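You operate a simulated robot arm through the tools that you are given. There is no shell and no other tool. Be economical: measure what you need, move in short steps, check, and stop when the job is done.

You are at the controls of a simulated robot arm. One attempt, no reset.

JOB
Put things in order on the top of the side table. At the end: the yellow banded pot from the top of the side table stands where the beige wooden plunger stood; the beige wooden plunger is on the grey pewter plate; the cream garlic bulb from the top of the side table stands where the yellow banded pot stood; the half orange stands on top of the silver apple tray; whatever was shut is shut again. Leave all else as you found it, and nothing knocked over.

The check looks at the end state, three seconds after you hand in, the way a careful person would. Anything else that was tipped, shoved, dropped, spilled or broken makes it a failure.

ROBOT AND FRAMES
A 6-joint arm with a two-finger parallel gripper, fixed in place. Base frame: the origin is at the foot of the arm, x ahead of it, y to its left, z up; the work surface is at about z = 800. Lengths are in mm, angles in degrees, forces in N, time in s.
With the tool pointing down near the work surface it reaches from about 260 to 680 mm from the base axis. Its first joint turns from -66.0 to 66.0 degrees. Payload 2.9 kg.
Tool frame: the origin (TCP) lies between the finger pads and is the grasp point; the fingertips stand 30 mm ahead of it; z points along the fingers, y is the line along which they close. Largest opening 110 mm; finger width 20, thickness 10; the body of the gripper, 48 by 112 mm, starts 55 mm behind the TCP.
Orientation is that of the tool frame in the base frame, as a unit quaternion [w, x, y, z]. With the fingers straight down and closing along the base's y, the tool's x points along the base's -x, its y along +y and its z along -z.

CONTROLS
- The arm moves only by the tool move_arm. Its arguments are lists of equal length, an entry for each row: "angular": the turn, a rotation vector about the tool's x, y, z in degrees, a list of three; "travel": the shift along the tool's x, y, z in mm, a list of three; "grip": the finger opening in mm, from 0 to 110. In form: {"angular": [[ax, ay, az], ...], "travel": [[tx, ty, tz], ...], "grip": [grip, ...]}. A call has 1 to 10 rows; each row is the pose to reach, as a shift and turn from the pose commanded when the call began, along the tool's axes at that moment. Each row takes 0.2 s and may step no farther than 50 mm and 8.6 degrees from the row before; otherwise, or with a gripper value out of range, the whole call is refused. Where a pose cannot be reached the arm comes as near as it can. A force on the tool above 40 N (or 10 N above the force at the start of the call, whichever is more), or a blocked arm, ends the call early, and 0.2 s more pass. Each finger travels about 108 mm/s and halts on what it meets, pressing with about 39 N; the grip force reading is that of the motor and also rises with nothing between the fingers. The clock runs only during rows and for 0.2 s after the last one: add rows that repeat a pose to give the fingers time. It gives the time, the measured TCP pose, the force on the tool (base axes), the opening and the grip force at its end, in the units of the frame above (readings bear some noise).
- Cameras (640 x 400 px; columns grow to the right, rows downward): "scene" is fixed at [79.8, 459.3, 1371.8]; the picture's right is [-0.61, -0.79, 0.00], its down [-0.60, 0.47, -0.65] and it looks along [0.52, -0.40, -0.76] (base axes); focal length 264 px, centre (320, 200). "wrist" rides on the gripper at [-36, 0, -57] in the tool frame; the picture's right is [0.00, -1.00, 0.00], its down [0.97, 0.00, -0.24] and it looks along [0.24, 0.00, 0.97] (tool axes); focal length 218 px, centre (320, 200).
- grab_frame(camera): a new picture of that camera. No time passes.
- probe_pixels(camera, pixels): for up to 12 pixels [column, row] of the newest picture of that camera ("zoom" is the newest enlarged one), the place [x, y, z] in the base frame of the surface seen there, good to about 2 mm, but the place of the scene camera against the robot may be out by one fixed shift of up to 18 mm in any direction. No time passes.
- close_up(camera, box): a new picture of the part [left, top, right, bottom] of that camera's present view, enlarged. No time passes.
- job_done(): hands the job in; it is judged then, once.

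Work in short steps. Measure before you move; look again where a grasp or a placing could have gone wrong, and mend it. You have 80 turns and 34 pictures in all, those below and enlarged ones among them. Open the gripper and draw the arm clear of the work before you hand the job in, unless the task says otherwise; then end with one line.

The tools are called after ">>>" as name(argument=value, ...) on one line, values as JSON. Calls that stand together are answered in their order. move_arm: Moves the arm, as the interface text tells. Its arguments: {"type":"object","properties":{"angular":{"type":"array","items":{"type":"array","items":{"type":"number"}}},"travel":{"type":"array","items":{"type":"array","items":{"type":"number"}}},"grip":{"type":"array","items":{"type":"number"}}},"required":["angular","travel","grip"]} The other tools are called the same way: grab_frame (camera) takes a picture; probe_pixels (camera, pixels) gives the place of the surface under pixels of a picture; close_up (camera, box) takes an enlarged picture of a part of a camera's view; job_done () hands the job in.

At the start:

```text
time_s: 0.0
tool_pos: [410.0, 42.1, 1077.4]
orientation: [-0.001, 0.0, 1.0, 0.0]
wrist_force: [1.0, 0.5, 0.1]
gripper_width: 110.2
grip_force: 0.1
```

scene: 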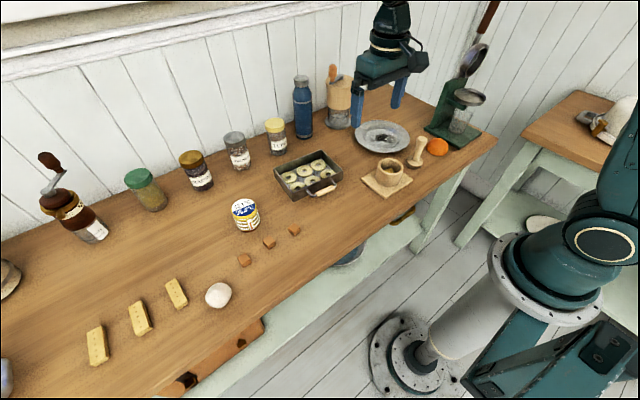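
wrist: 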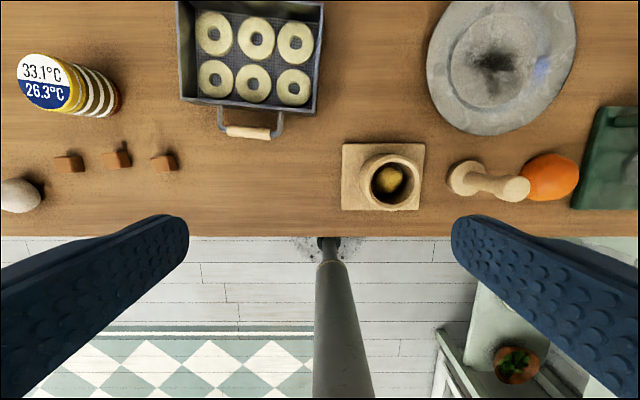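

I'll look closer at the pieces on the table: the left part around (245,214)/(218,295) and the right part around (400,150).

>>> close_up(camera="scene", box=[260, 60, 500, 210])

>>> close_up(camera="scene", box=[0, 130, 320, 400])

```text
2.67 times, centred on (380, 135) of scene
```

zoom: 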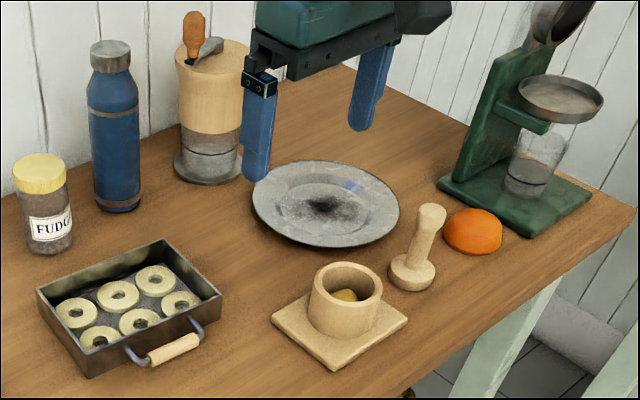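

```text
1.48 times, centred on (160, 265) of scene
```

zoom: 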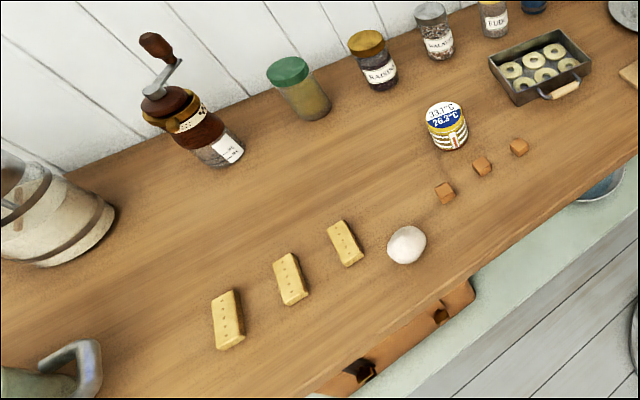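

Everything needed stands on the open table top. I probe the pieces in the wrist picture, which has no fixed shift: pot (45,85), plunger knob (515,188) and base (465,180), orange (552,178), plate, tray rings, garlic (15,195).

>>> probe_pixels(camera="wrist", pixels=[[45, 82], [20, 70], [68, 85], [517, 188], [460, 178], [490, 185], [552, 178], [500, 65], [255, 39], [250, 84], [15, 195], [300, 200]])

>>> probe_pixels(camera="scene", pixels=[[245, 208], [218, 293], [420, 139], [415, 164], [438, 145], [384, 138], [302, 171], [245, 229], [218, 306], [300, 240], [424, 165], [405, 163]])

```text
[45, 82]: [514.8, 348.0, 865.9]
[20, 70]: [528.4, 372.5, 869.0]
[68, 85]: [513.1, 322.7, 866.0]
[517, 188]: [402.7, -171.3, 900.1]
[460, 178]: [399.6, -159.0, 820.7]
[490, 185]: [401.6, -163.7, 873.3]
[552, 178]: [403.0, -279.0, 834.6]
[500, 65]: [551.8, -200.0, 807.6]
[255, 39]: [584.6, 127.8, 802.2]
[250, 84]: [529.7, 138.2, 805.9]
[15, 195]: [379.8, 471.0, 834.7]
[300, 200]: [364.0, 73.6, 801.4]
```

```text
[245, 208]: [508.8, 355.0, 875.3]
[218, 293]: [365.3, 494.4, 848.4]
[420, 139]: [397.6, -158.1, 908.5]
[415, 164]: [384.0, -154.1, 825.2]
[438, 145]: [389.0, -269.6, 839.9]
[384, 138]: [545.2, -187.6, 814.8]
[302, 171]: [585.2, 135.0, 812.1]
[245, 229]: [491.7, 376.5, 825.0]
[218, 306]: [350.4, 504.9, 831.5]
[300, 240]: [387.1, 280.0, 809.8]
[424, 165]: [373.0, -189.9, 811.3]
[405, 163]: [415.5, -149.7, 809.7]
```

Scene readings sit about 10 mm off from wrist ones, so I use wrist values. I move above the plunger (~(402,-171)) for an accurate look.

>>> move_arm(angular=[[0, 0, 0], [0, 0, 0], [0, 0, 0], [0, 0, 0], [0, 0, 0], [0, 0, 0]], travel=[[0, -45, 0], [0, -90, 0], [0, -135, 0], [0, -175, 10], [0, -213, 30], [0, -213, 30]], grip=[110, 110, 110, 110, 110, 110])

>>> grab_frame(camera="wrist")

```text
time_s: 1.4
tool_pos: [412.2, -170.1, 1045.0]
orientation: [0.001, 0.0, 1.0, 0.0]
wrist_force: [0.1, -0.7, 0.7]
gripper_width: 109.9
grip_force: 0.1
```

```text
29 pictures are left
```

wrist: 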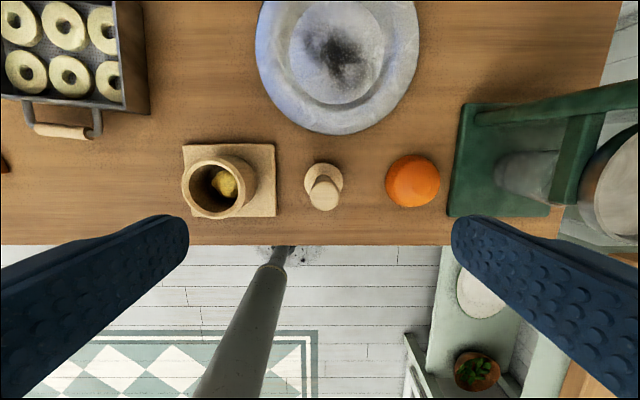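

Plunger knob at (324,193), base rim at (323,166). I probe it, the orange, and the plate.

>>> probe_pixels(camera="wrist", pixels=[[324, 194], [310, 194], [338, 194], [323, 168], [306, 178], [341, 178], [414, 180], [387, 182], [438, 182], [336, 52], [336, 128], [274, 180]])

>>> close_up(camera="wrist", box=[240, 0, 480, 220])

```text
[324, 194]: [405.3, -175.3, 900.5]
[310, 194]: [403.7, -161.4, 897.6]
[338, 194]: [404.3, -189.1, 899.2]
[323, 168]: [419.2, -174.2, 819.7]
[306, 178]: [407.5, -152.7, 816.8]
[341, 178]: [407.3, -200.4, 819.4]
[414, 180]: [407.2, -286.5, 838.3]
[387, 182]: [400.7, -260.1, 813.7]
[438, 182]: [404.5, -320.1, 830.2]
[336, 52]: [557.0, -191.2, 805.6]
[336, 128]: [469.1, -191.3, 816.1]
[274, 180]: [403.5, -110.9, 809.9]
```

```text
1.82 times, centred on (360, 110) of wrist
```

zoom: 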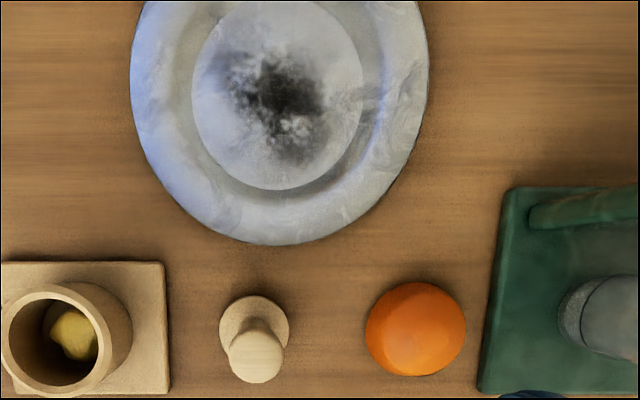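

Plunger axis is about (404,-176), base radius 24, top 900; flat of the plate is at (557,-191,806). I go down over the stem with a 70 mm opening.

>>> move_arm(angular=[[0, 0, 0], [0, 0, 0], [0, 0, 0], [0, 0, 0], [0, 0, 0], [0, 0, 0]], travel=[[7, -5, 0], [7, -5, 45], [7, -5, 90], [7, -5, 135], [7, -5, 183], [7, -5, 183]], grip=[70, 70, 70, 70, 70, 70])

```text
time_s: 2.8
tool_pos: [405.1, -176.1, 863.2]
orientation: [0.0, -0.001, 1.0, 0.0]
wrist_force: [-0.5, 0.2, -0.7]
gripper_width: 70.1
grip_force: 0.1
```

At the stem now at (405,-176,863). I close the fingers.

>>> move_arm(angular=[[0, 0, 0], [0, 0, 0], [0, 0, 0]], travel=[[0, 0, 0], [0, 0, 0], [0, 0, 0]], grip=[40, 10, 10])

>>> grab_frame(camera="wrist")

```text
time_s: 3.6
tool_pos: [404.1, -175.5, 863.1]
orientation: [0.0, 0.0, 1.0, 0.0]
wrist_force: [0.6, -0.3, 0.3]
gripper_width: 28.8
grip_force: 38.9
```

```text
27 pictures are left
```

wrist: 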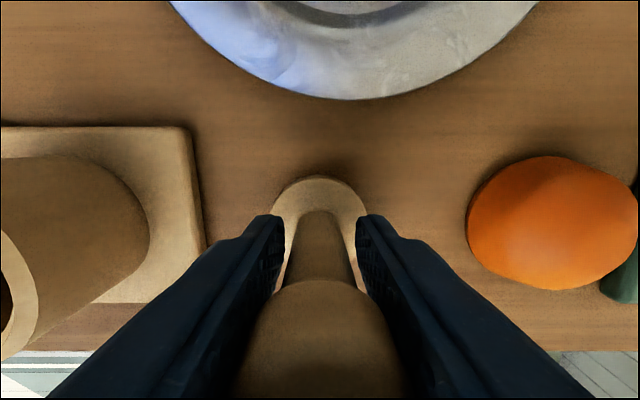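

The stem is held (28.8 mm). I lift 50 mm and carry it to the plate at (552,-191), staying high.

>>> move_arm(angular=[[0, 0, 0], [0, 0, 0], [0, 0, 0], [0, 0, 0], [0, 0, 0], [0, 0, 0], [0, 0, 0]], travel=[[0, 0, -25], [0, 0, -50], [-35, -4, -50], [-75, -8, -50], [-115, -12, -50], [-148, -15, -50], [-148, -15, -50]], grip=[10, 10, 10, 10, 10, 10, 10])

>>> grab_frame(camera="wrist")

>>> close_up(camera="scene", box=[300, 60, 500, 200])

```text
time_s: 5.2
tool_pos: [550.7, -189.9, 912.5]
orientation: [0.001, 0.0, 1.0, 0.001]
wrist_force: [0.2, -0.2, -0.7]
gripper_width: 28.6
grip_force: 39.2
```

```text
26 pictures are left
```

wrist: 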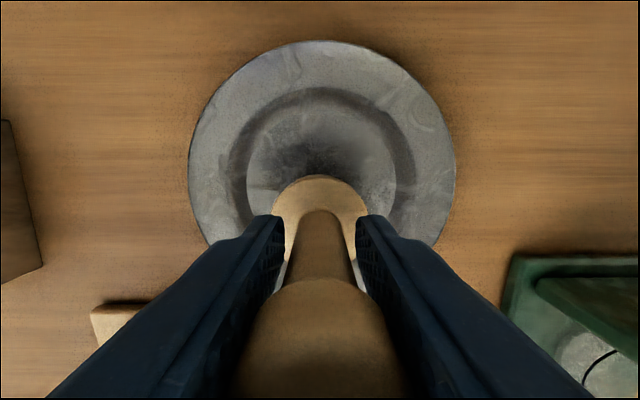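

```text
2.86 times, centred on (400, 130) of scene
```

zoom: 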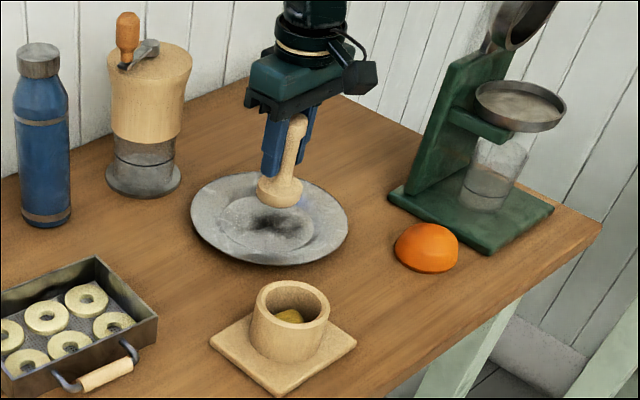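

The plunger hangs upright above the plate's flat. I lower it 44 mm, to the plate level.

>>> move_arm(angular=[[0, 0, 0], [0, 0, 0], [0, 0, 0], [0, 0, 0]], travel=[[0, 0, 25], [0, 0, 40], [0, 0, 44], [0, 0, 44]], grip=[10, 10, 10, 10])

```text
time_s: 6.2
tool_pos: [552.2, -189.5, 869.3]
orientation: [0.0, -0.001, 1.0, 0.0]
wrist_force: [0.0, -0.2, -0.2]
gripper_width: 28.5
grip_force: 38.9
```

No contact yet; I lower in 1 mm steps, watching the force.

>>> move_arm(angular=[[0, 0, 0], [0, 0, 0]], travel=[[0, 0, 1], [0, 0, 1.5]], grip=[10, 10])

```text
time_s: 6.8
tool_pos: [551.9, -189.6, 869.3]
orientation: [0.0, 0.0, 1.0, 0.001]
wrist_force: [-0.7, 0.4, 1.2]
gripper_width: 28.5
grip_force: 39.3
```

The height stopped falling and a small upward force shows (contact). I open the fingers and rise straight up.

>>> move_arm(angular=[[0, 0, 0], [0, 0, 0], [0, 0, 0], [0, 0, 0], [0, 0, 0], [0, 0, 0], [0, 0, 0]], travel=[[0, 0, 0], [0, 0, 0], [0, 0, -40], [0, 0, -85], [0, 0, -130], [0, 0, -175], [0, 0, -175]], grip=[40, 70, 70, 70, 110, 110, 110])

>>> grab_frame(camera="wrist")

```text
time_s: 8.4
tool_pos: [549.2, -188.0, 1044.8]
orientation: [0.0, 0.001, 1.0, 0.0]
wrist_force: [0.3, -0.6, 1.4]
gripper_width: 110.0
grip_force: 0.0
```

```text
24 pictures are left
```

wrist: 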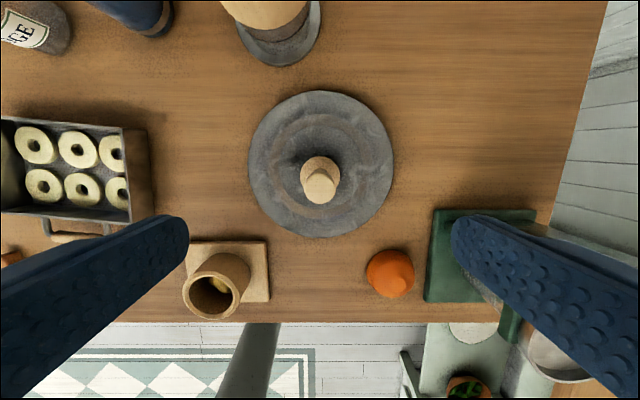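

The plunger stands on the plate. Next the orange (at about (390,273) here); I probe its edges, the juicer base edge at (430,270), and the tray rims and rings.

>>> probe_pixels(camera="wrist", pixels=[[390, 251], [390, 292], [368, 272], [412, 272], [390, 270], [428, 280], [425, 299], [440, 250], [404, 230]])

>>> close_up(camera="wrist", box=[340, 210, 480, 310])

```text
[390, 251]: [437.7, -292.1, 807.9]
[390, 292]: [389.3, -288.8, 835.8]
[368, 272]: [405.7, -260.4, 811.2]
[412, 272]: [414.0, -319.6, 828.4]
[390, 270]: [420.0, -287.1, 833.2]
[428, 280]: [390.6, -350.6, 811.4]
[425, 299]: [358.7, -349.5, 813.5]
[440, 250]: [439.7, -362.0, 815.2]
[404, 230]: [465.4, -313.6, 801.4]
```

```text
4.00 times, centred on (410, 260) of wrist
```

zoom: 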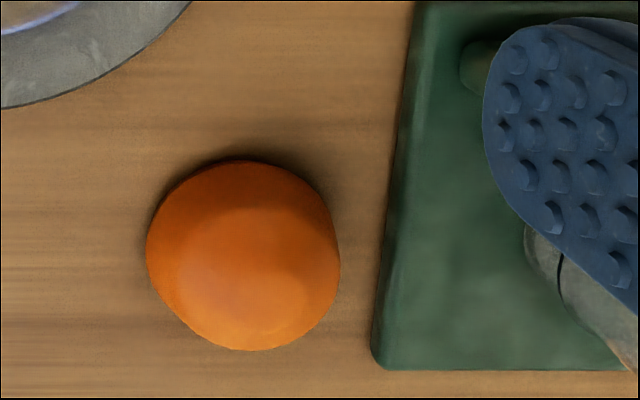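

Orange centre ≈ (407,-290), radius 32, juicer base edge y ≈ -350. I check the overhanging pan near (540,350) and the tray for room.

>>> probe_pixels(camera="wrist", pixels=[[528, 352], [545, 365], [520, 362], [518, 310], [510, 330], [130, 200], [128, 135], [60, 120], [22, 135], [60, 215], [115, 190], [78, 188]])

```text
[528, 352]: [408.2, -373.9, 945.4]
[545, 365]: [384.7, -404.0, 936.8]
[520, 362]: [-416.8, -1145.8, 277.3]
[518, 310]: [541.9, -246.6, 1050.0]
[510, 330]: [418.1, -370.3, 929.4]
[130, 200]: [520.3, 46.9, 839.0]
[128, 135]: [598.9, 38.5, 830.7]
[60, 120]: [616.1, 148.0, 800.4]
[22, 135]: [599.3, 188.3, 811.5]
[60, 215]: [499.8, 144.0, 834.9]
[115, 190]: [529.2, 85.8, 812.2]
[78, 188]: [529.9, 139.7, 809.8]
```

Pan edge y ≈ -370 at z 930–945. I check the juicer's high post and lever in the scene view before lowering beside it.

>>> grab_frame(camera="scene")

>>> probe_pixels(camera="scene", pixels=[[447, 105], [462, 78], [473, 62], [469, 68], [488, 15], [483, 30], [465, 97], [456, 97], [480, 47], [440, 115]])

```text
22 pictures are left
```

scene: 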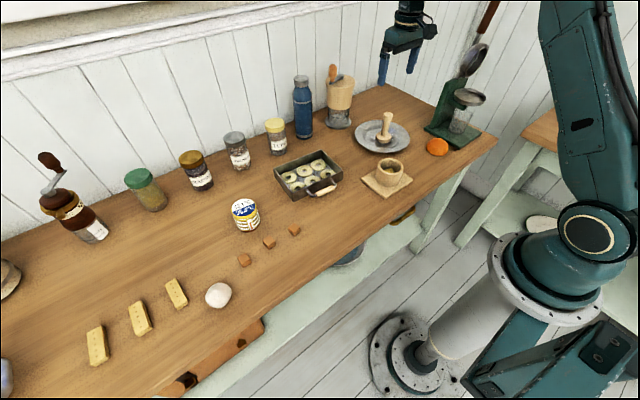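

```text
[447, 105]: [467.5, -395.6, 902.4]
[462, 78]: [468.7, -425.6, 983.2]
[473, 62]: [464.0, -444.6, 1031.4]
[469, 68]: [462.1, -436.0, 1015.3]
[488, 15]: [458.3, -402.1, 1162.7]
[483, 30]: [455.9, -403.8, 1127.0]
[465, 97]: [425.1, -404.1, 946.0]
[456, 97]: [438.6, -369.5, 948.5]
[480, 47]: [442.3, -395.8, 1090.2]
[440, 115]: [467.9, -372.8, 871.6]
```

Lever and post are at y < -380, so the gripper (to y ≈ -346) has room. I move over the orange at height and then down with 84 mm opening.

>>> move_arm(angular=[[0, 0, 0], [0, 0, 0], [0, 0, 0], [0, 0, 0], [0, 0, 0], [0, 0, 0], [0, 0, 0]], travel=[[40, -20, 0], [80, -50, 0], [115, -75, 0], [143, -100, 10], [143, -100, 55], [143, -100, 95], [143, -100, 95]], grip=[84, 84, 84, 84, 84, 84, 84])

>>> grab_frame(camera="wrist")

```text
time_s: 10.0
tool_pos: [407.5, -292.0, 949.3]
orientation: [0.0, 0.0, 1.0, 0.0]
wrist_force: [0.0, 0.6, -0.7]
gripper_width: 84.0
grip_force: 0.1
```

```text
21 pictures are left
```

wrist: 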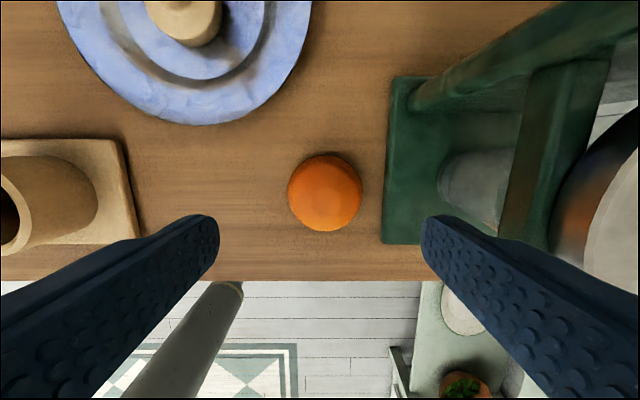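

Orange spans columns 288–362 here, centre (325,192). I probe it again from this closer view.

>>> probe_pixels(camera="wrist", pixels=[[325, 155], [325, 190], [290, 190], [360, 190], [325, 228], [386, 200], [300, 190], [350, 190]])

```text
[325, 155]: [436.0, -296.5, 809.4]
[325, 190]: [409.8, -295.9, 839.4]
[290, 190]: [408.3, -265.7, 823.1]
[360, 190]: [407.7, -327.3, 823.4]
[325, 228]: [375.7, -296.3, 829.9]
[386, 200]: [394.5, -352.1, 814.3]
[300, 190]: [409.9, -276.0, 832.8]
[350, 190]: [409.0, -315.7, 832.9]
```

Orange centre is (406,-296), edges y -264 / -328; juicer edge -351. I descend at y ≈ -294 with 78 mm opening to TCP z ≈ 836.

>>> move_arm(angular=[[0, 0, 0], [0, 0, 0], [0, 0, 0], [0, 0, 0], [0, 0, 0]], travel=[[1, -2.5, 0], [1, -2.5, 45], [1, -2.5, 85], [1, -2.5, 113], [1, -2.5, 113]], grip=[78, 78, 78, 78, 78])

>>> grab_frame(camera="wrist")

```text
time_s: 11.2
tool_pos: [406.9, -293.4, 834.7]
orientation: [0.001, -0.001, 1.0, -0.001]
wrist_force: [-0.8, 0.5, -0.1]
gripper_width: 78.0
grip_force: 0.1
```

```text
20 pictures are left
```

wrist: 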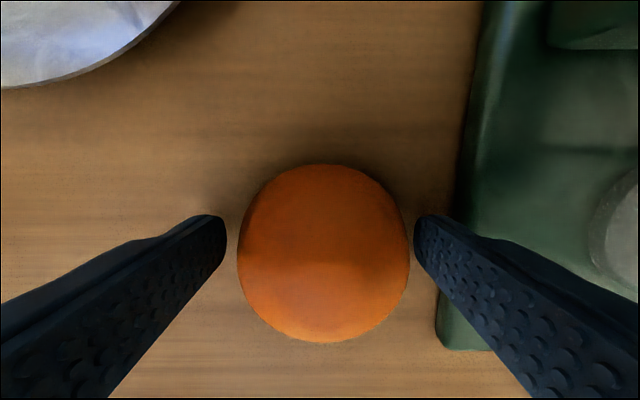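

The fingers straddle the orange (columns 238–410) without touching the juicer. I close.

>>> move_arm(angular=[[0, 0, 0], [0, 0, 0], [0, 0, 0]], travel=[[0, 0, 0], [0, 0, 0], [0, 0, 0]], grip=[66, 50, 50])

```text
time_s: 12.0
tool_pos: [406.6, -292.9, 835.0]
orientation: [0.0, 0.0, 1.0, 0.0]
wrist_force: [-0.1, 1.0, 0.2]
gripper_width: 70.2
grip_force: 39.0
```

Held at 70.2 mm (widest part low down). I lift 20 mm and check.

>>> move_arm(angular=[[0, 0, 0], [0, 0, 0], [0, 0, 0], [0, 0, 0]], travel=[[0, 0, -10], [0, 0, -25], [0, 0, -45], [0, 0, -45]], grip=[50, 50, 50, 50])

>>> grab_frame(camera="wrist")

```text
time_s: 13.0
tool_pos: [407.4, -292.8, 880.1]
orientation: [-0.001, 0.0, 1.0, 0.0]
wrist_force: [-0.4, -0.5, -0.2]
gripper_width: 69.7
grip_force: 39.1
```

```text
19 pictures are left
```

wrist: 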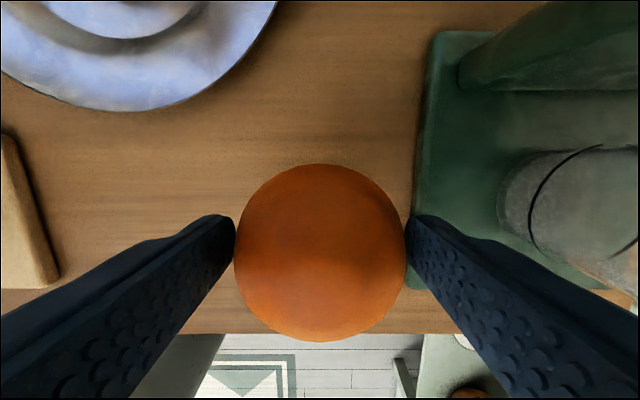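

The orange is held level. I raise to z ≈ 1000 and carry toward the tray.

>>> move_arm(angular=[[0, 0, 0], [0, 0, 0], [0, 0, 0], [0, 0, 0], [0, 0, 0], [0, 0, 0], [0, 0, 0], [0, 0, 0], [0, 0, 0], [0, 0, 0]], travel=[[0, 0, -45], [0, 0, -90], [0, 30, -120], [-10, 75, -120], [-20, 120, -120], [-30, 165, -120], [-45, 210, -120], [-60, 255, -120], [-75, 300, -120], [-75, 300, -120]], grip=[50, 50, 50, 50, 50, 50, 50, 50, 50, 50])

```text
time_s: 15.2
tool_pos: [482.1, 6.8, 1001.6]
orientation: [0.0, -0.001, 1.0, 0.0]
wrist_force: [0.0, -0.1, -0.6]
gripper_width: 70.6
grip_force: 39.6
```

Carried to (482,7,1001). I continue to above the tray at about (520,125).

>>> move_arm(angular=[[0, 0, 0], [0, 0, 0], [0, 0, 0], [0, 0, 0]], travel=[[-15, 40, 0], [-30, 80, 0], [-40, 118, 0], [-40, 118, 0]], grip=[50, 50, 50, 50])

>>> grab_frame(camera="wrist")

```text
time_s: 16.2
tool_pos: [522.0, 125.1, 1001.1]
orientation: [0.001, 0.0, 1.0, 0.0]
wrist_force: [-0.7, 0.0, -1.3]
gripper_width: 70.2
grip_force: 38.7
```

```text
18 pictures are left
```

wrist: 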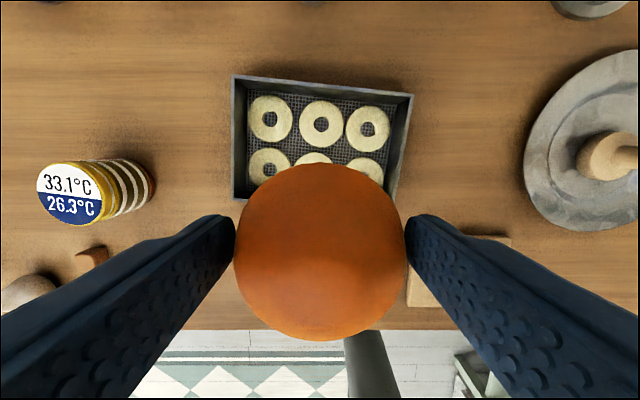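

Tray rim corners at (233,76), (412,95), left-bottom (235,197), right (400,195); I probe them and the rings.

>>> probe_pixels(camera="wrist", pixels=[[235, 78], [410, 97], [236, 196], [397, 195], [270, 100], [321, 107], [368, 110], [252, 165], [320, 155], [377, 165], [249, 130], [389, 140]])

```text
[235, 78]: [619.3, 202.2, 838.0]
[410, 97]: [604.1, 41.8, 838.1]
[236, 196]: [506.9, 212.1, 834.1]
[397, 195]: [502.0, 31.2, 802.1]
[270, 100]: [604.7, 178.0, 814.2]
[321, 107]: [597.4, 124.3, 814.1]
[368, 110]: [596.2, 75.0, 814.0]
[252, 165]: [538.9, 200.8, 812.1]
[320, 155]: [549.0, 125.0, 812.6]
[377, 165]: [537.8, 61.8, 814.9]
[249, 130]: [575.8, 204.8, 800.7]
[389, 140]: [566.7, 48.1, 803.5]
```

Tray interior is about x 515–612, y 50–203, rings' top z 814, so I aim at the centre (559,126). I move over it and lower to TCP z ≈ 856.

>>> move_arm(angular=[[0, 0, 0], [0, 0, 0], [0, 0, 0], [0, 0, 0], [0, 0, 0], [0, 0, 0]], travel=[[-37, 1, 0], [-37, 1, 45], [-37, 1, 90], [-37, 1, 125], [-37, 1, 145], [-37, 1, 145]], grip=[50, 50, 50, 50, 50, 50])

>>> grab_frame(camera="wrist")

```text
time_s: 17.6
tool_pos: [561.6, 125.2, 855.2]
orientation: [0.0, -0.001, 1.0, 0.0]
wrist_force: [0.1, 0.8, -0.3]
gripper_width: 69.9
grip_force: 39.2
```

```text
17 pictures are left
```

wrist: 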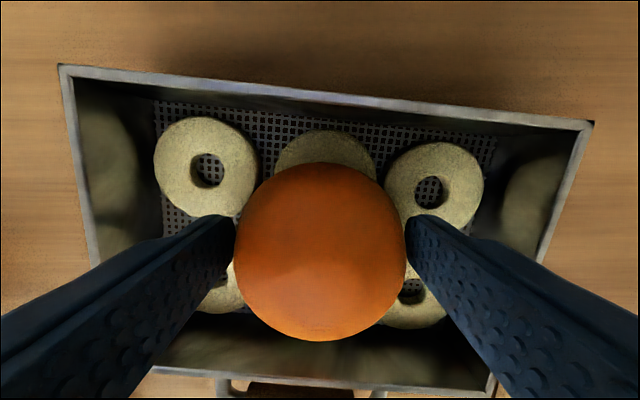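

The orange is inside the walls with even room. I lower in 1–2 mm steps.

>>> move_arm(angular=[[0, 0, 0], [0, 0, 0], [0, 0, 0], [0, 0, 0]], travel=[[0, 0, 2], [0, 0, 4], [0, 0, 5], [0, 0, 5]], grip=[50, 50, 50, 50])

```text
time_s: 18.6
tool_pos: [559.9, 125.1, 849.6]
orientation: [-0.001, 0.0, 1.0, 0.0]
wrist_force: [-0.5, -0.1, -1.2]
gripper_width: 70.1
grip_force: 39.3
```

No contact force yet; one more mm or so.

>>> move_arm(angular=[[0, 0, 0], [0, 0, 0]], travel=[[0, 0, 1], [0, 0, 1.5]], grip=[50, 50])

```text
time_s: 19.2
tool_pos: [560.4, 126.9, 848.4]
orientation: [-0.001, 0.001, 1.0, 0.0]
wrist_force: [0.3, 0.6, -0.5]
gripper_width: 69.9
grip_force: 38.5
```

Within about a millimetre of the rings; I go 1 mm more, open to 88 mm and rise.

>>> move_arm(angular=[[0, 0, 0], [0, 0, 0], [0, 0, 0], [0, 0, 0], [0, 0, 0], [0, 0, 0], [0, 0, 0], [0, 0, 0]], travel=[[0, 0, 1], [0, 0, 1], [0, 0, 1], [0, 0, 1], [0, 0, -40], [0, 0, -85], [0, 0, -130], [0, 0, -150]], grip=[50, 74, 88, 88, 88, 88, 88, 88])

>>> grab_frame(camera="wrist")

```text
time_s: 21.0
tool_pos: [559.3, 127.6, 1002.4]
orientation: [-0.001, -0.001, 1.0, -0.001]
wrist_force: [0.4, -0.3, 0.8]
gripper_width: 88.0
grip_force: 0.1
```

```text
16 pictures are left
```

wrist: 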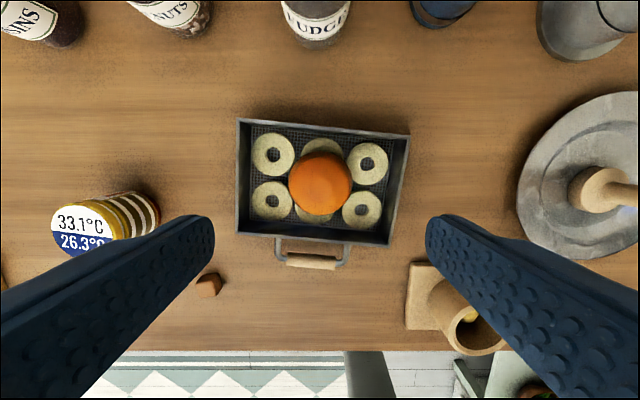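

The orange sits in the tray. Now I move above the pot near (500,345) for a look.

>>> move_arm(angular=[[0, 0, 0], [0, 0, 0], [0, 0, 0], [0, 0, 0], [0, 0, 0], [0, 0, 0]], travel=[[10, 45, 0], [20, 90, 0], [35, 135, 0], [50, 180, 0], [60, 217, 0], [60, 217, 0]], grip=[100, 110, 110, 110, 110, 110])

>>> grab_frame(camera="wrist")

```text
time_s: 22.4
tool_pos: [501.0, 342.5, 997.2]
orientation: [0.0, -0.001, 1.0, 0.0]
wrist_force: [-0.8, 0.6, -0.2]
gripper_width: 110.0
grip_force: 0.0
```

```text
15 pictures are left
```

wrist: 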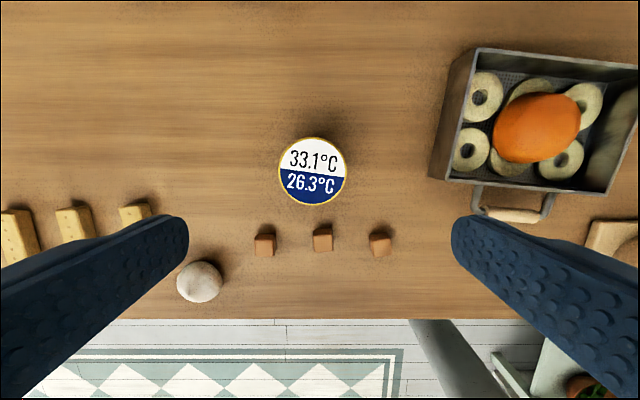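

Pot top circle centred (312,172). I probe its edges, the brown cubes, and the garlic.

>>> probe_pixels(camera="wrist", pixels=[[312, 172], [281, 172], [343, 172], [312, 141], [312, 202], [265, 240], [322, 235], [380, 243], [200, 280], [180, 282], [219, 282], [200, 263]])

```text
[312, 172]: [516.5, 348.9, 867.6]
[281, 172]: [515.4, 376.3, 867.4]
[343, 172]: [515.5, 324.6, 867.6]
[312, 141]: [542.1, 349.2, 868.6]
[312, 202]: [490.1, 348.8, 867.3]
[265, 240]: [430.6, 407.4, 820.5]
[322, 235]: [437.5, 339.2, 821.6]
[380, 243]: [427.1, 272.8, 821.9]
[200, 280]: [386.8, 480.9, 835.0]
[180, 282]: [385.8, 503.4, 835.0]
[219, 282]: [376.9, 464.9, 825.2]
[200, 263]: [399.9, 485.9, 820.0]
```

Pot centre (516,350), radius 27, top 868. I move over it and descend to TCP z ≈ 842.

>>> move_arm(angular=[[0, 0, 0], [0, 0, 0], [0, 0, 0], [0, 0, 0], [0, 0, 0], [0, 0, 0]], travel=[[-16, 6.5, 0], [-16, 6.5, 45], [-16, 6.5, 90], [-16, 6.5, 130], [-16, 6.5, 155], [-16, 6.5, 155]], grip=[90, 90, 90, 90, 90, 90])

>>> grab_frame(camera="wrist")

```text
time_s: 23.8
tool_pos: [515.3, 349.8, 842.4]
orientation: [-0.001, 0.0, 1.0, 0.0]
wrist_force: [-0.2, 0.4, 0.5]
gripper_width: 90.1
grip_force: 0.1
```

```text
14 pictures are left
```

wrist: 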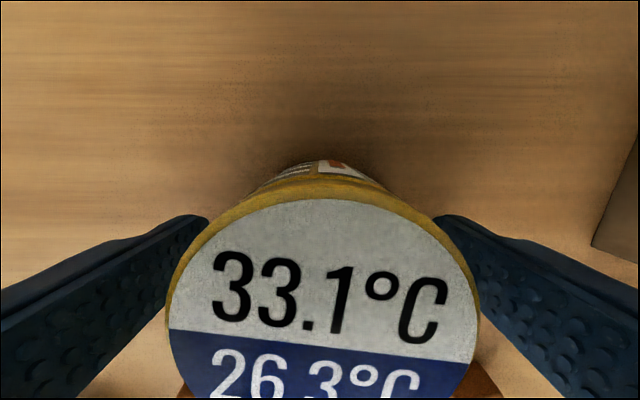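

The pot is centred between the fingers. I close on it and lift 45 mm.

>>> move_arm(angular=[[0, 0, 0], [0, 0, 0], [0, 0, 0], [0, 0, 0], [0, 0, 0], [0, 0, 0]], travel=[[0, 0, 0], [0, 0, 0], [0, 0, 0], [0, 0, -15], [0, 0, -45], [0, 0, -45]], grip=[65, 40, 40, 40, 40, 40])

```text
time_s: 25.2
tool_pos: [515.2, 349.5, 887.1]
orientation: [0.0, 0.0, 1.0, 0.0]
wrist_force: [-0.2, 0.6, -2.1]
gripper_width: 59.1
grip_force: 39.0
```

Held at 59 mm. I raise to z ≈ 980 and carry toward the plunger's old place.

>>> move_arm(angular=[[0, 0, 0], [0, 0, 0], [0, 0, 0], [0, 0, 0], [0, 0, 0], [0, 0, 0], [0, 0, 0], [0, 0, 0], [0, 0, 0], [0, 0, 0]], travel=[[0, 0, -45], [0, 0, -93], [10, -45, -93], [20, -92, -93], [30, -139, -93], [40, -186, -93], [50, -233, -93], [60, -280, -93], [70, -327, -93], [80, -374, -93]], grip=[40, 40, 40, 40, 40, 40, 40, 40, 40, 40])

>>> move_arm(angular=[[0, 0, 0], [0, 0, 0], [0, 0, 0], [0, 0, 0], [0, 0, 0]], travel=[[10, -45, 0], [20, -90, 0], [31, -130, 0], [31, -152, 0], [31, -152, 0]], grip=[40, 40, 40, 40, 40])

>>> grab_frame(camera="wrist")

```text
time_s: 27.4
tool_pos: [433.5, -24.5, 983.1]
orientation: [0.0, -0.001, 1.0, 0.0]
wrist_force: [0.2, 0.1, -1.6]
gripper_width: 59.0
grip_force: 38.8
```

```text
time_s: 28.6
tool_pos: [403.1, -177.5, 982.5]
orientation: [0.0, 0.0, 1.0, 0.0]
wrist_force: [0.0, -0.1, -3.2]
gripper_width: 58.9
grip_force: 39.1
```

```text
13 pictures are left
```

wrist: 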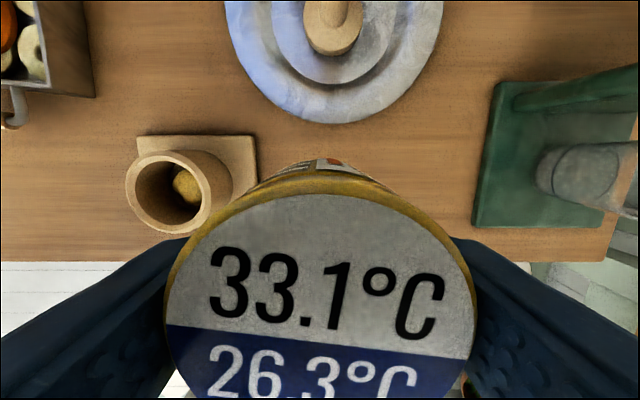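

At (403,-177), above the plunger's old spot with clearance to mortar and plate. I lower to 6 mm above the table.

>>> move_arm(angular=[[0, 0, 0], [0, 0, 0], [0, 0, 0], [0, 0, 0], [0, 0, 0], [0, 0, 0]], travel=[[0, 0, 45], [0, 0, 90], [0, 0, 125], [0, 0, 134], [0, 0, 137], [0, 0, 137]], grip=[40, 40, 40, 40, 40, 40])

```text
time_s: 30.0
tool_pos: [402.7, -177.1, 844.2]
orientation: [-0.001, 0.0, 1.0, 0.0]
wrist_force: [-0.5, -0.3, -2.1]
gripper_width: 59.2
grip_force: 39.2
```

About 2 mm to go; I settle it down gently, with a 1 mm forward correction.

>>> move_arm(angular=[[0, 0, 0], [0, 0, 0], [0, 0, 0]], travel=[[-1, 1, 1], [-1, 1, 2], [-1, 1, 2.5]], grip=[40, 40, 40])

```text
time_s: 30.8
tool_pos: [407.3, -175.1, 842.5]
orientation: [0.001, 0.0, 1.0, 0.0]
wrist_force: [-0.4, 0.5, -0.9]
gripper_width: 59.1
grip_force: 38.7
```

The load is coming off (-2 to -0.9 N), so it's touching. I release and rise.

>>> move_arm(angular=[[0, 0, 0], [0, 0, 0], [0, 0, 0], [0, 0, 0], [0, 0, 0], [0, 0, 0], [0, 0, 0]], travel=[[0, 0, 0.5], [0, 0, 0.5], [0, 0, 0.5], [0, 0, -40], [0, 0, -85], [0, 0, -130], [0, 0, -165]], grip=[68, 84, 84, 84, 84, 84, 84])

>>> grab_frame(camera="wrist")

```text
time_s: 32.4
tool_pos: [405.3, -176.0, 1007.9]
orientation: [-0.001, 0.001, 1.0, 0.0]
wrist_force: [0.5, 0.4, -0.7]
gripper_width: 83.7
grip_force: 0.1
```

```text
12 pictures are left
```

wrist: 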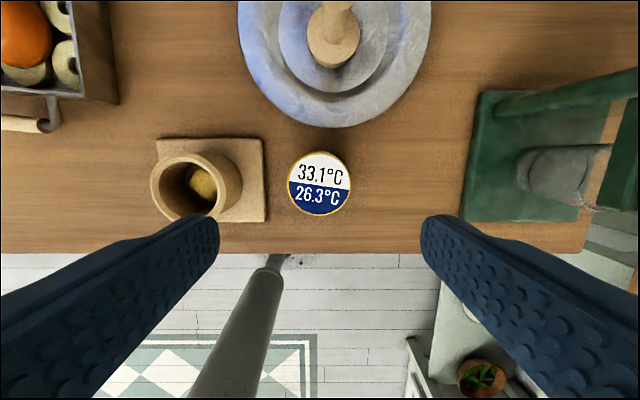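

The pot stands in place. I go to the garlic near (386,482), traversing at z ≈ 1008.

>>> move_arm(angular=[[0, 0, 0], [0, 0, 0], [0, 0, 0], [0, 0, 0], [0, 0, 0], [0, 0, 0], [0, 0, 0], [0, 0, 0], [0, 0, 0], [0, 0, 0]], travel=[[0, 47, 0], [0, 94, 0], [0, 141, 0], [0, 188, 0], [0, 235, 0], [0, 282, 0], [0, 329, 0], [0, 376, 0], [0, 423, 0], [0, 470, 0]], grip=[84, 84, 84, 84, 84, 84, 84, 84, 84, 84])

>>> move_arm(angular=[[0, 0, 0], [0, 0, 0], [0, 0, 0], [0, 0, 0], [0, 0, 0]], travel=[[5, 47, 0], [10, 94, 10], [15, 141, 20], [19, 187, 30], [19, 187, 30]], grip=[84, 84, 84, 84, 84])

>>> grab_frame(camera="wrist")

```text
time_s: 34.6
tool_pos: [404.3, 298.1, 1007.4]
orientation: [0.0, 0.001, 1.0, 0.0]
wrist_force: [0.4, 0.2, 0.4]
gripper_width: 84.0
grip_force: 0.0
```

```text
time_s: 35.8
tool_pos: [387.8, 481.1, 976.9]
orientation: [0.0, 0.0, 1.0, 0.0]
wrist_force: [0.0, 0.2, 0.1]
gripper_width: 84.0
grip_force: 0.1
```

```text
11 pictures are left
```

wrist: 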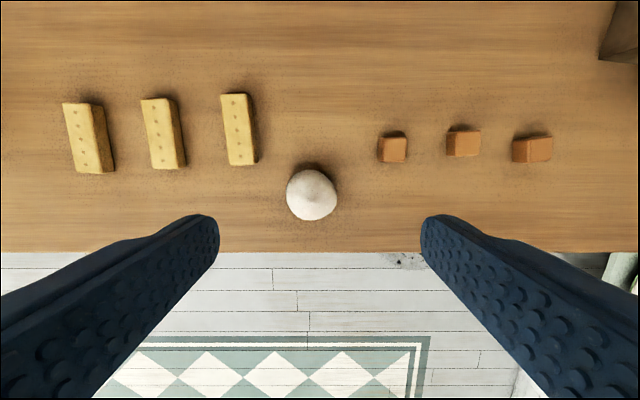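

Garlic spans columns 286–337, rows 169–221. I probe it and the nearest cookie at (242,160) and cube (392,150).

>>> probe_pixels(camera="wrist", pixels=[[312, 194], [289, 194], [335, 194], [312, 172], [312, 218], [312, 183], [250, 162], [380, 158], [300, 250]])

>>> close_up(camera="wrist", box=[260, 145, 360, 235])

```text
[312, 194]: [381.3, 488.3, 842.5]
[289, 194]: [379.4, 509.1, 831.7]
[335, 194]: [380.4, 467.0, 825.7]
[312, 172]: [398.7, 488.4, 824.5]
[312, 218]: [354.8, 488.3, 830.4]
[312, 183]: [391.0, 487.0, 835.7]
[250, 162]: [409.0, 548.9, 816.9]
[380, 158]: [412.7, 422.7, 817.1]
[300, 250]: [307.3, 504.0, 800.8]
```

```text
4.44 times, centred on (310, 190) of wrist
```

zoom: 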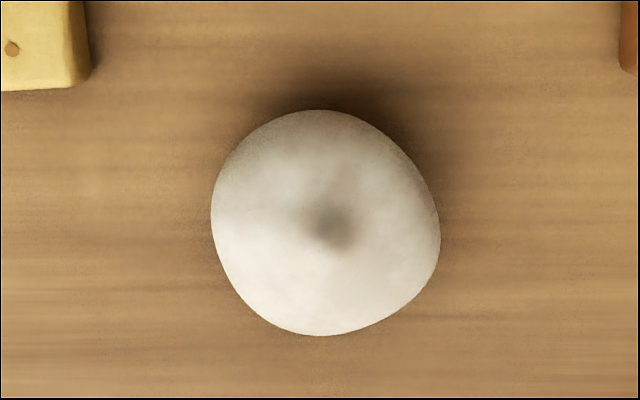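

Garlic centre ≈ (378,488), radius ~23, top ~844. I descend on it to TCP z ≈ 834 with 68 mm opening.

>>> move_arm(angular=[[0, 0, 0], [0, 0, 0], [0, 0, 0], [0, 0, 0], [0, 0, 0]], travel=[[8.5, 6.5, 0], [8.5, 6.5, 45], [8.5, 6.5, 90], [8.5, 6.5, 125], [8.5, 6.5, 125]], grip=[68, 68, 68, 68, 68])

>>> grab_frame(camera="wrist")

```text
time_s: 37.0
tool_pos: [378.0, 485.6, 851.5]
orientation: [0.0, 0.0, 1.0, 0.0]
wrist_force: [-0.2, 0.1, 0.7]
gripper_width: 67.9
grip_force: 0.1
```

```text
9 pictures are left
```

wrist: 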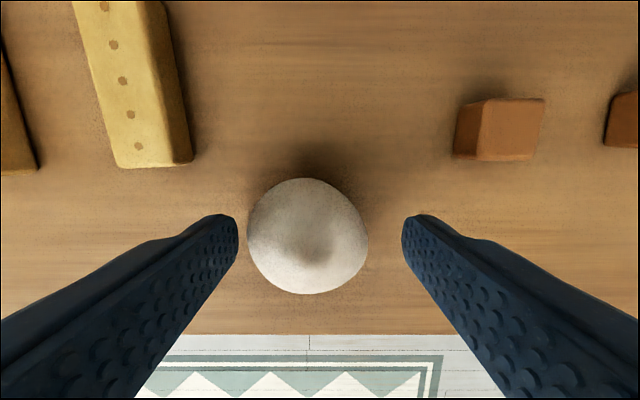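

Garlic centre column 308 means it's ~4 mm to +y. I correct and lower 17 mm, then close.

>>> move_arm(angular=[[0, 0, 0], [0, 0, 0], [0, 0, 0], [0, 0, 0], [0, 0, 0]], travel=[[0, 4, 0], [0, 4, 17], [0, 4, 17], [0, 4, 17], [0, 4, 17]], grip=[68, 68, 50, 30, 30])

```text
time_s: 38.2
tool_pos: [377.3, 491.2, 834.9]
orientation: [-0.001, -0.001, 1.0, 0.0]
wrist_force: [0.6, 0.2, 0.7]
gripper_width: 50.4
grip_force: 39.4
```

Held at 50.4 mm. I lift 45 mm and look.

>>> move_arm(angular=[[0, 0, 0], [0, 0, 0], [0, 0, 0]], travel=[[0, 0, -15], [0, 0, -45], [0, 0, -45]], grip=[30, 30, 30])

>>> grab_frame(camera="wrist")

```text
time_s: 39.0
tool_pos: [379.0, 494.0, 879.5]
orientation: [0.0, 0.0, 1.0, 0.001]
wrist_force: [0.0, 0.2, 0.4]
gripper_width: 50.3
grip_force: 39.3
```

```text
8 pictures are left
```

wrist: 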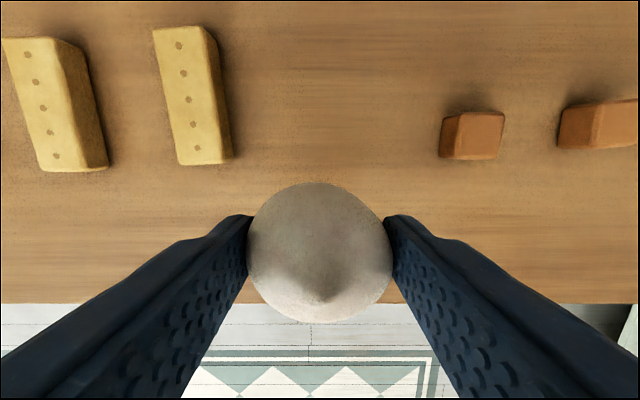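

Held level. I carry it to (515,350) at this height.

>>> move_arm(angular=[[0, 0, 0], [0, 0, 0], [0, 0, 0], [0, 0, 0], [0, 0, 0], [0, 0, 0]], travel=[[-25, -25, -10], [-55, -56, -10], [-85, -87, -10], [-112, -115, -10], [-137, -141, 0], [-137, -141, 0]], grip=[30, 30, 30, 30, 30, 30])

```text
time_s: 40.4
tool_pos: [517.3, 350.8, 877.5]
orientation: [0.0, 0.0, 1.0, 0.0]
wrist_force: [0.7, 0.2, -0.5]
gripper_width: 50.2
grip_force: 38.9
```

Over the pot's old spot (517,351). I lower 43 mm with a 1 mm correction.

>>> move_arm(angular=[[0, 0, 0], [0, 0, 0], [0, 0, 0], [0, 0, 0]], travel=[[1, 0, 25], [1, 0, 40], [1, 0, 43], [1, 0, 43]], grip=[30, 30, 30, 30])

```text
time_s: 41.4
tool_pos: [513.8, 351.7, 837.6]
orientation: [0.0, 0.0, 1.0, 0.0]
wrist_force: [0.8, 0.6, -0.5]
gripper_width: 50.6
grip_force: 39.0
```

About 2 mm remain; I lower them, then read the force.

>>> move_arm(angular=[[0, 0, 0], [0, 0, 0], [0, 0, 0]], travel=[[0, 0, 1], [0, 0, 2], [0, 0, 2.3]], grip=[30, 30, 30])

```text
time_s: 42.2
tool_pos: [513.6, 351.2, 834.7]
orientation: [0.0, 0.0, 1.0, 0.001]
wrist_force: [-0.1, -0.1, 1.9]
gripper_width: 50.4
grip_force: 39.0
```

Contact (1.9 N up) at z 834.7, matching the grasp height. I release and rise.

>>> move_arm(angular=[[0, 0, 0], [0, 0, 0], [0, 0, 0], [0, 0, 0], [0, 0, 0], [0, 0, 0], [0, 0, 0]], travel=[[0, 0, 0], [0, 0, 0], [0, 0, 0], [0, 0, -40], [0, 0, -85], [0, 0, -130], [0, 0, -165]], grip=[58, 72, 76, 76, 76, 76, 76])

>>> grab_frame(camera="wrist")

```text
time_s: 43.8
tool_pos: [515.6, 350.9, 1001.9]
orientation: [0.0, 0.0, 1.0, 0.0]
wrist_force: [0.6, -0.4, -0.3]
gripper_width: 76.0
grip_force: 0.1
```

```text
7 pictures are left
```

wrist: 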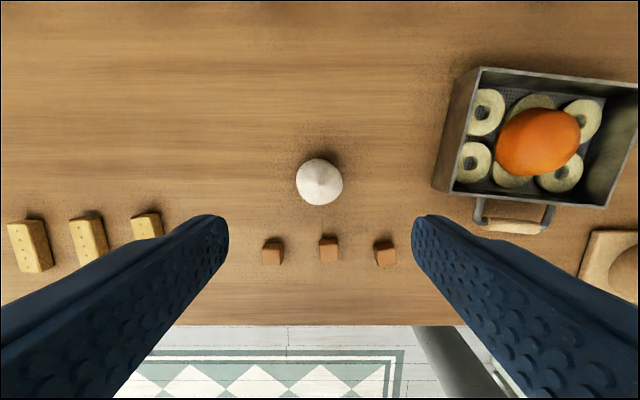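

The garlic stands in the pot's place. I draw the arm clear toward its start and check the whole scene.

>>> move_arm(angular=[[0, 0, 0], [0, 0, 0], [0, 0, 0], [0, 0, 0], [0, 0, 0], [0, 0, 0], [0, 0, 0], [0, 0, 0]], travel=[[10, -40, -15], [25, -82, -30], [40, -124, -45], [55, -166, -60], [70, -208, -70], [85, -250, -75], [100, -290, -75], [105, -308, -75]], grip=[90, 110, 110, 110, 110, 110, 110, 110])

>>> grab_frame(camera="scene")

>>> close_up(camera="scene", box=[190, 90, 500, 300])

```text
time_s: 45.6
tool_pos: [407.1, 43.8, 1075.7]
orientation: [0.0, 0.0, 1.0, 0.0]
wrist_force: [0.2, 0.1, 0.4]
gripper_width: 110.2
grip_force: 0.0
```

```text
6 pictures are left
```

scene: 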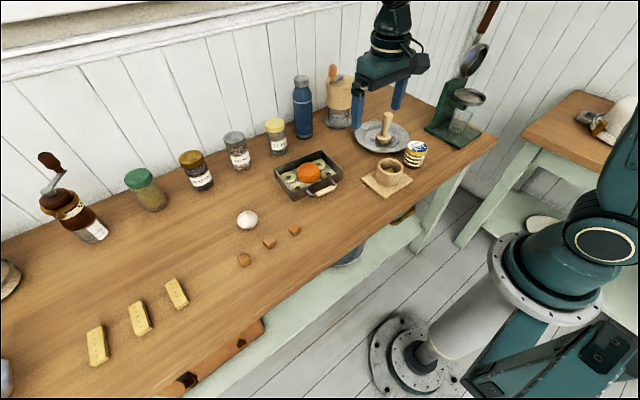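

```text
1.90 times, centred on (345, 195) of scene
```

zoom: 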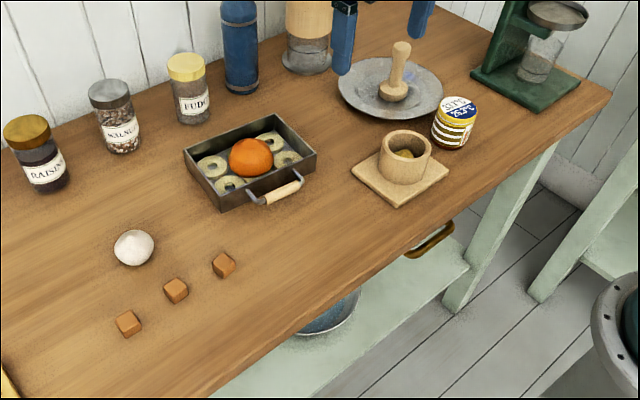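

The picture shows all four pieces standing upright in place: plunger on the plate, pot at the plunger's old spot, garlic at the pot's old spot, orange in the tray. The rest looks unmoved and the arm is clear, so I hand in.

>>> job_done()

```text
The job is handed in.
```

The job is handed in: the plunger is on the plate, the pot is at the plunger's old place, the garlic is at the pot's old place and the half orange is on the apple tray, with nothing opened and nothing else visibly moved.
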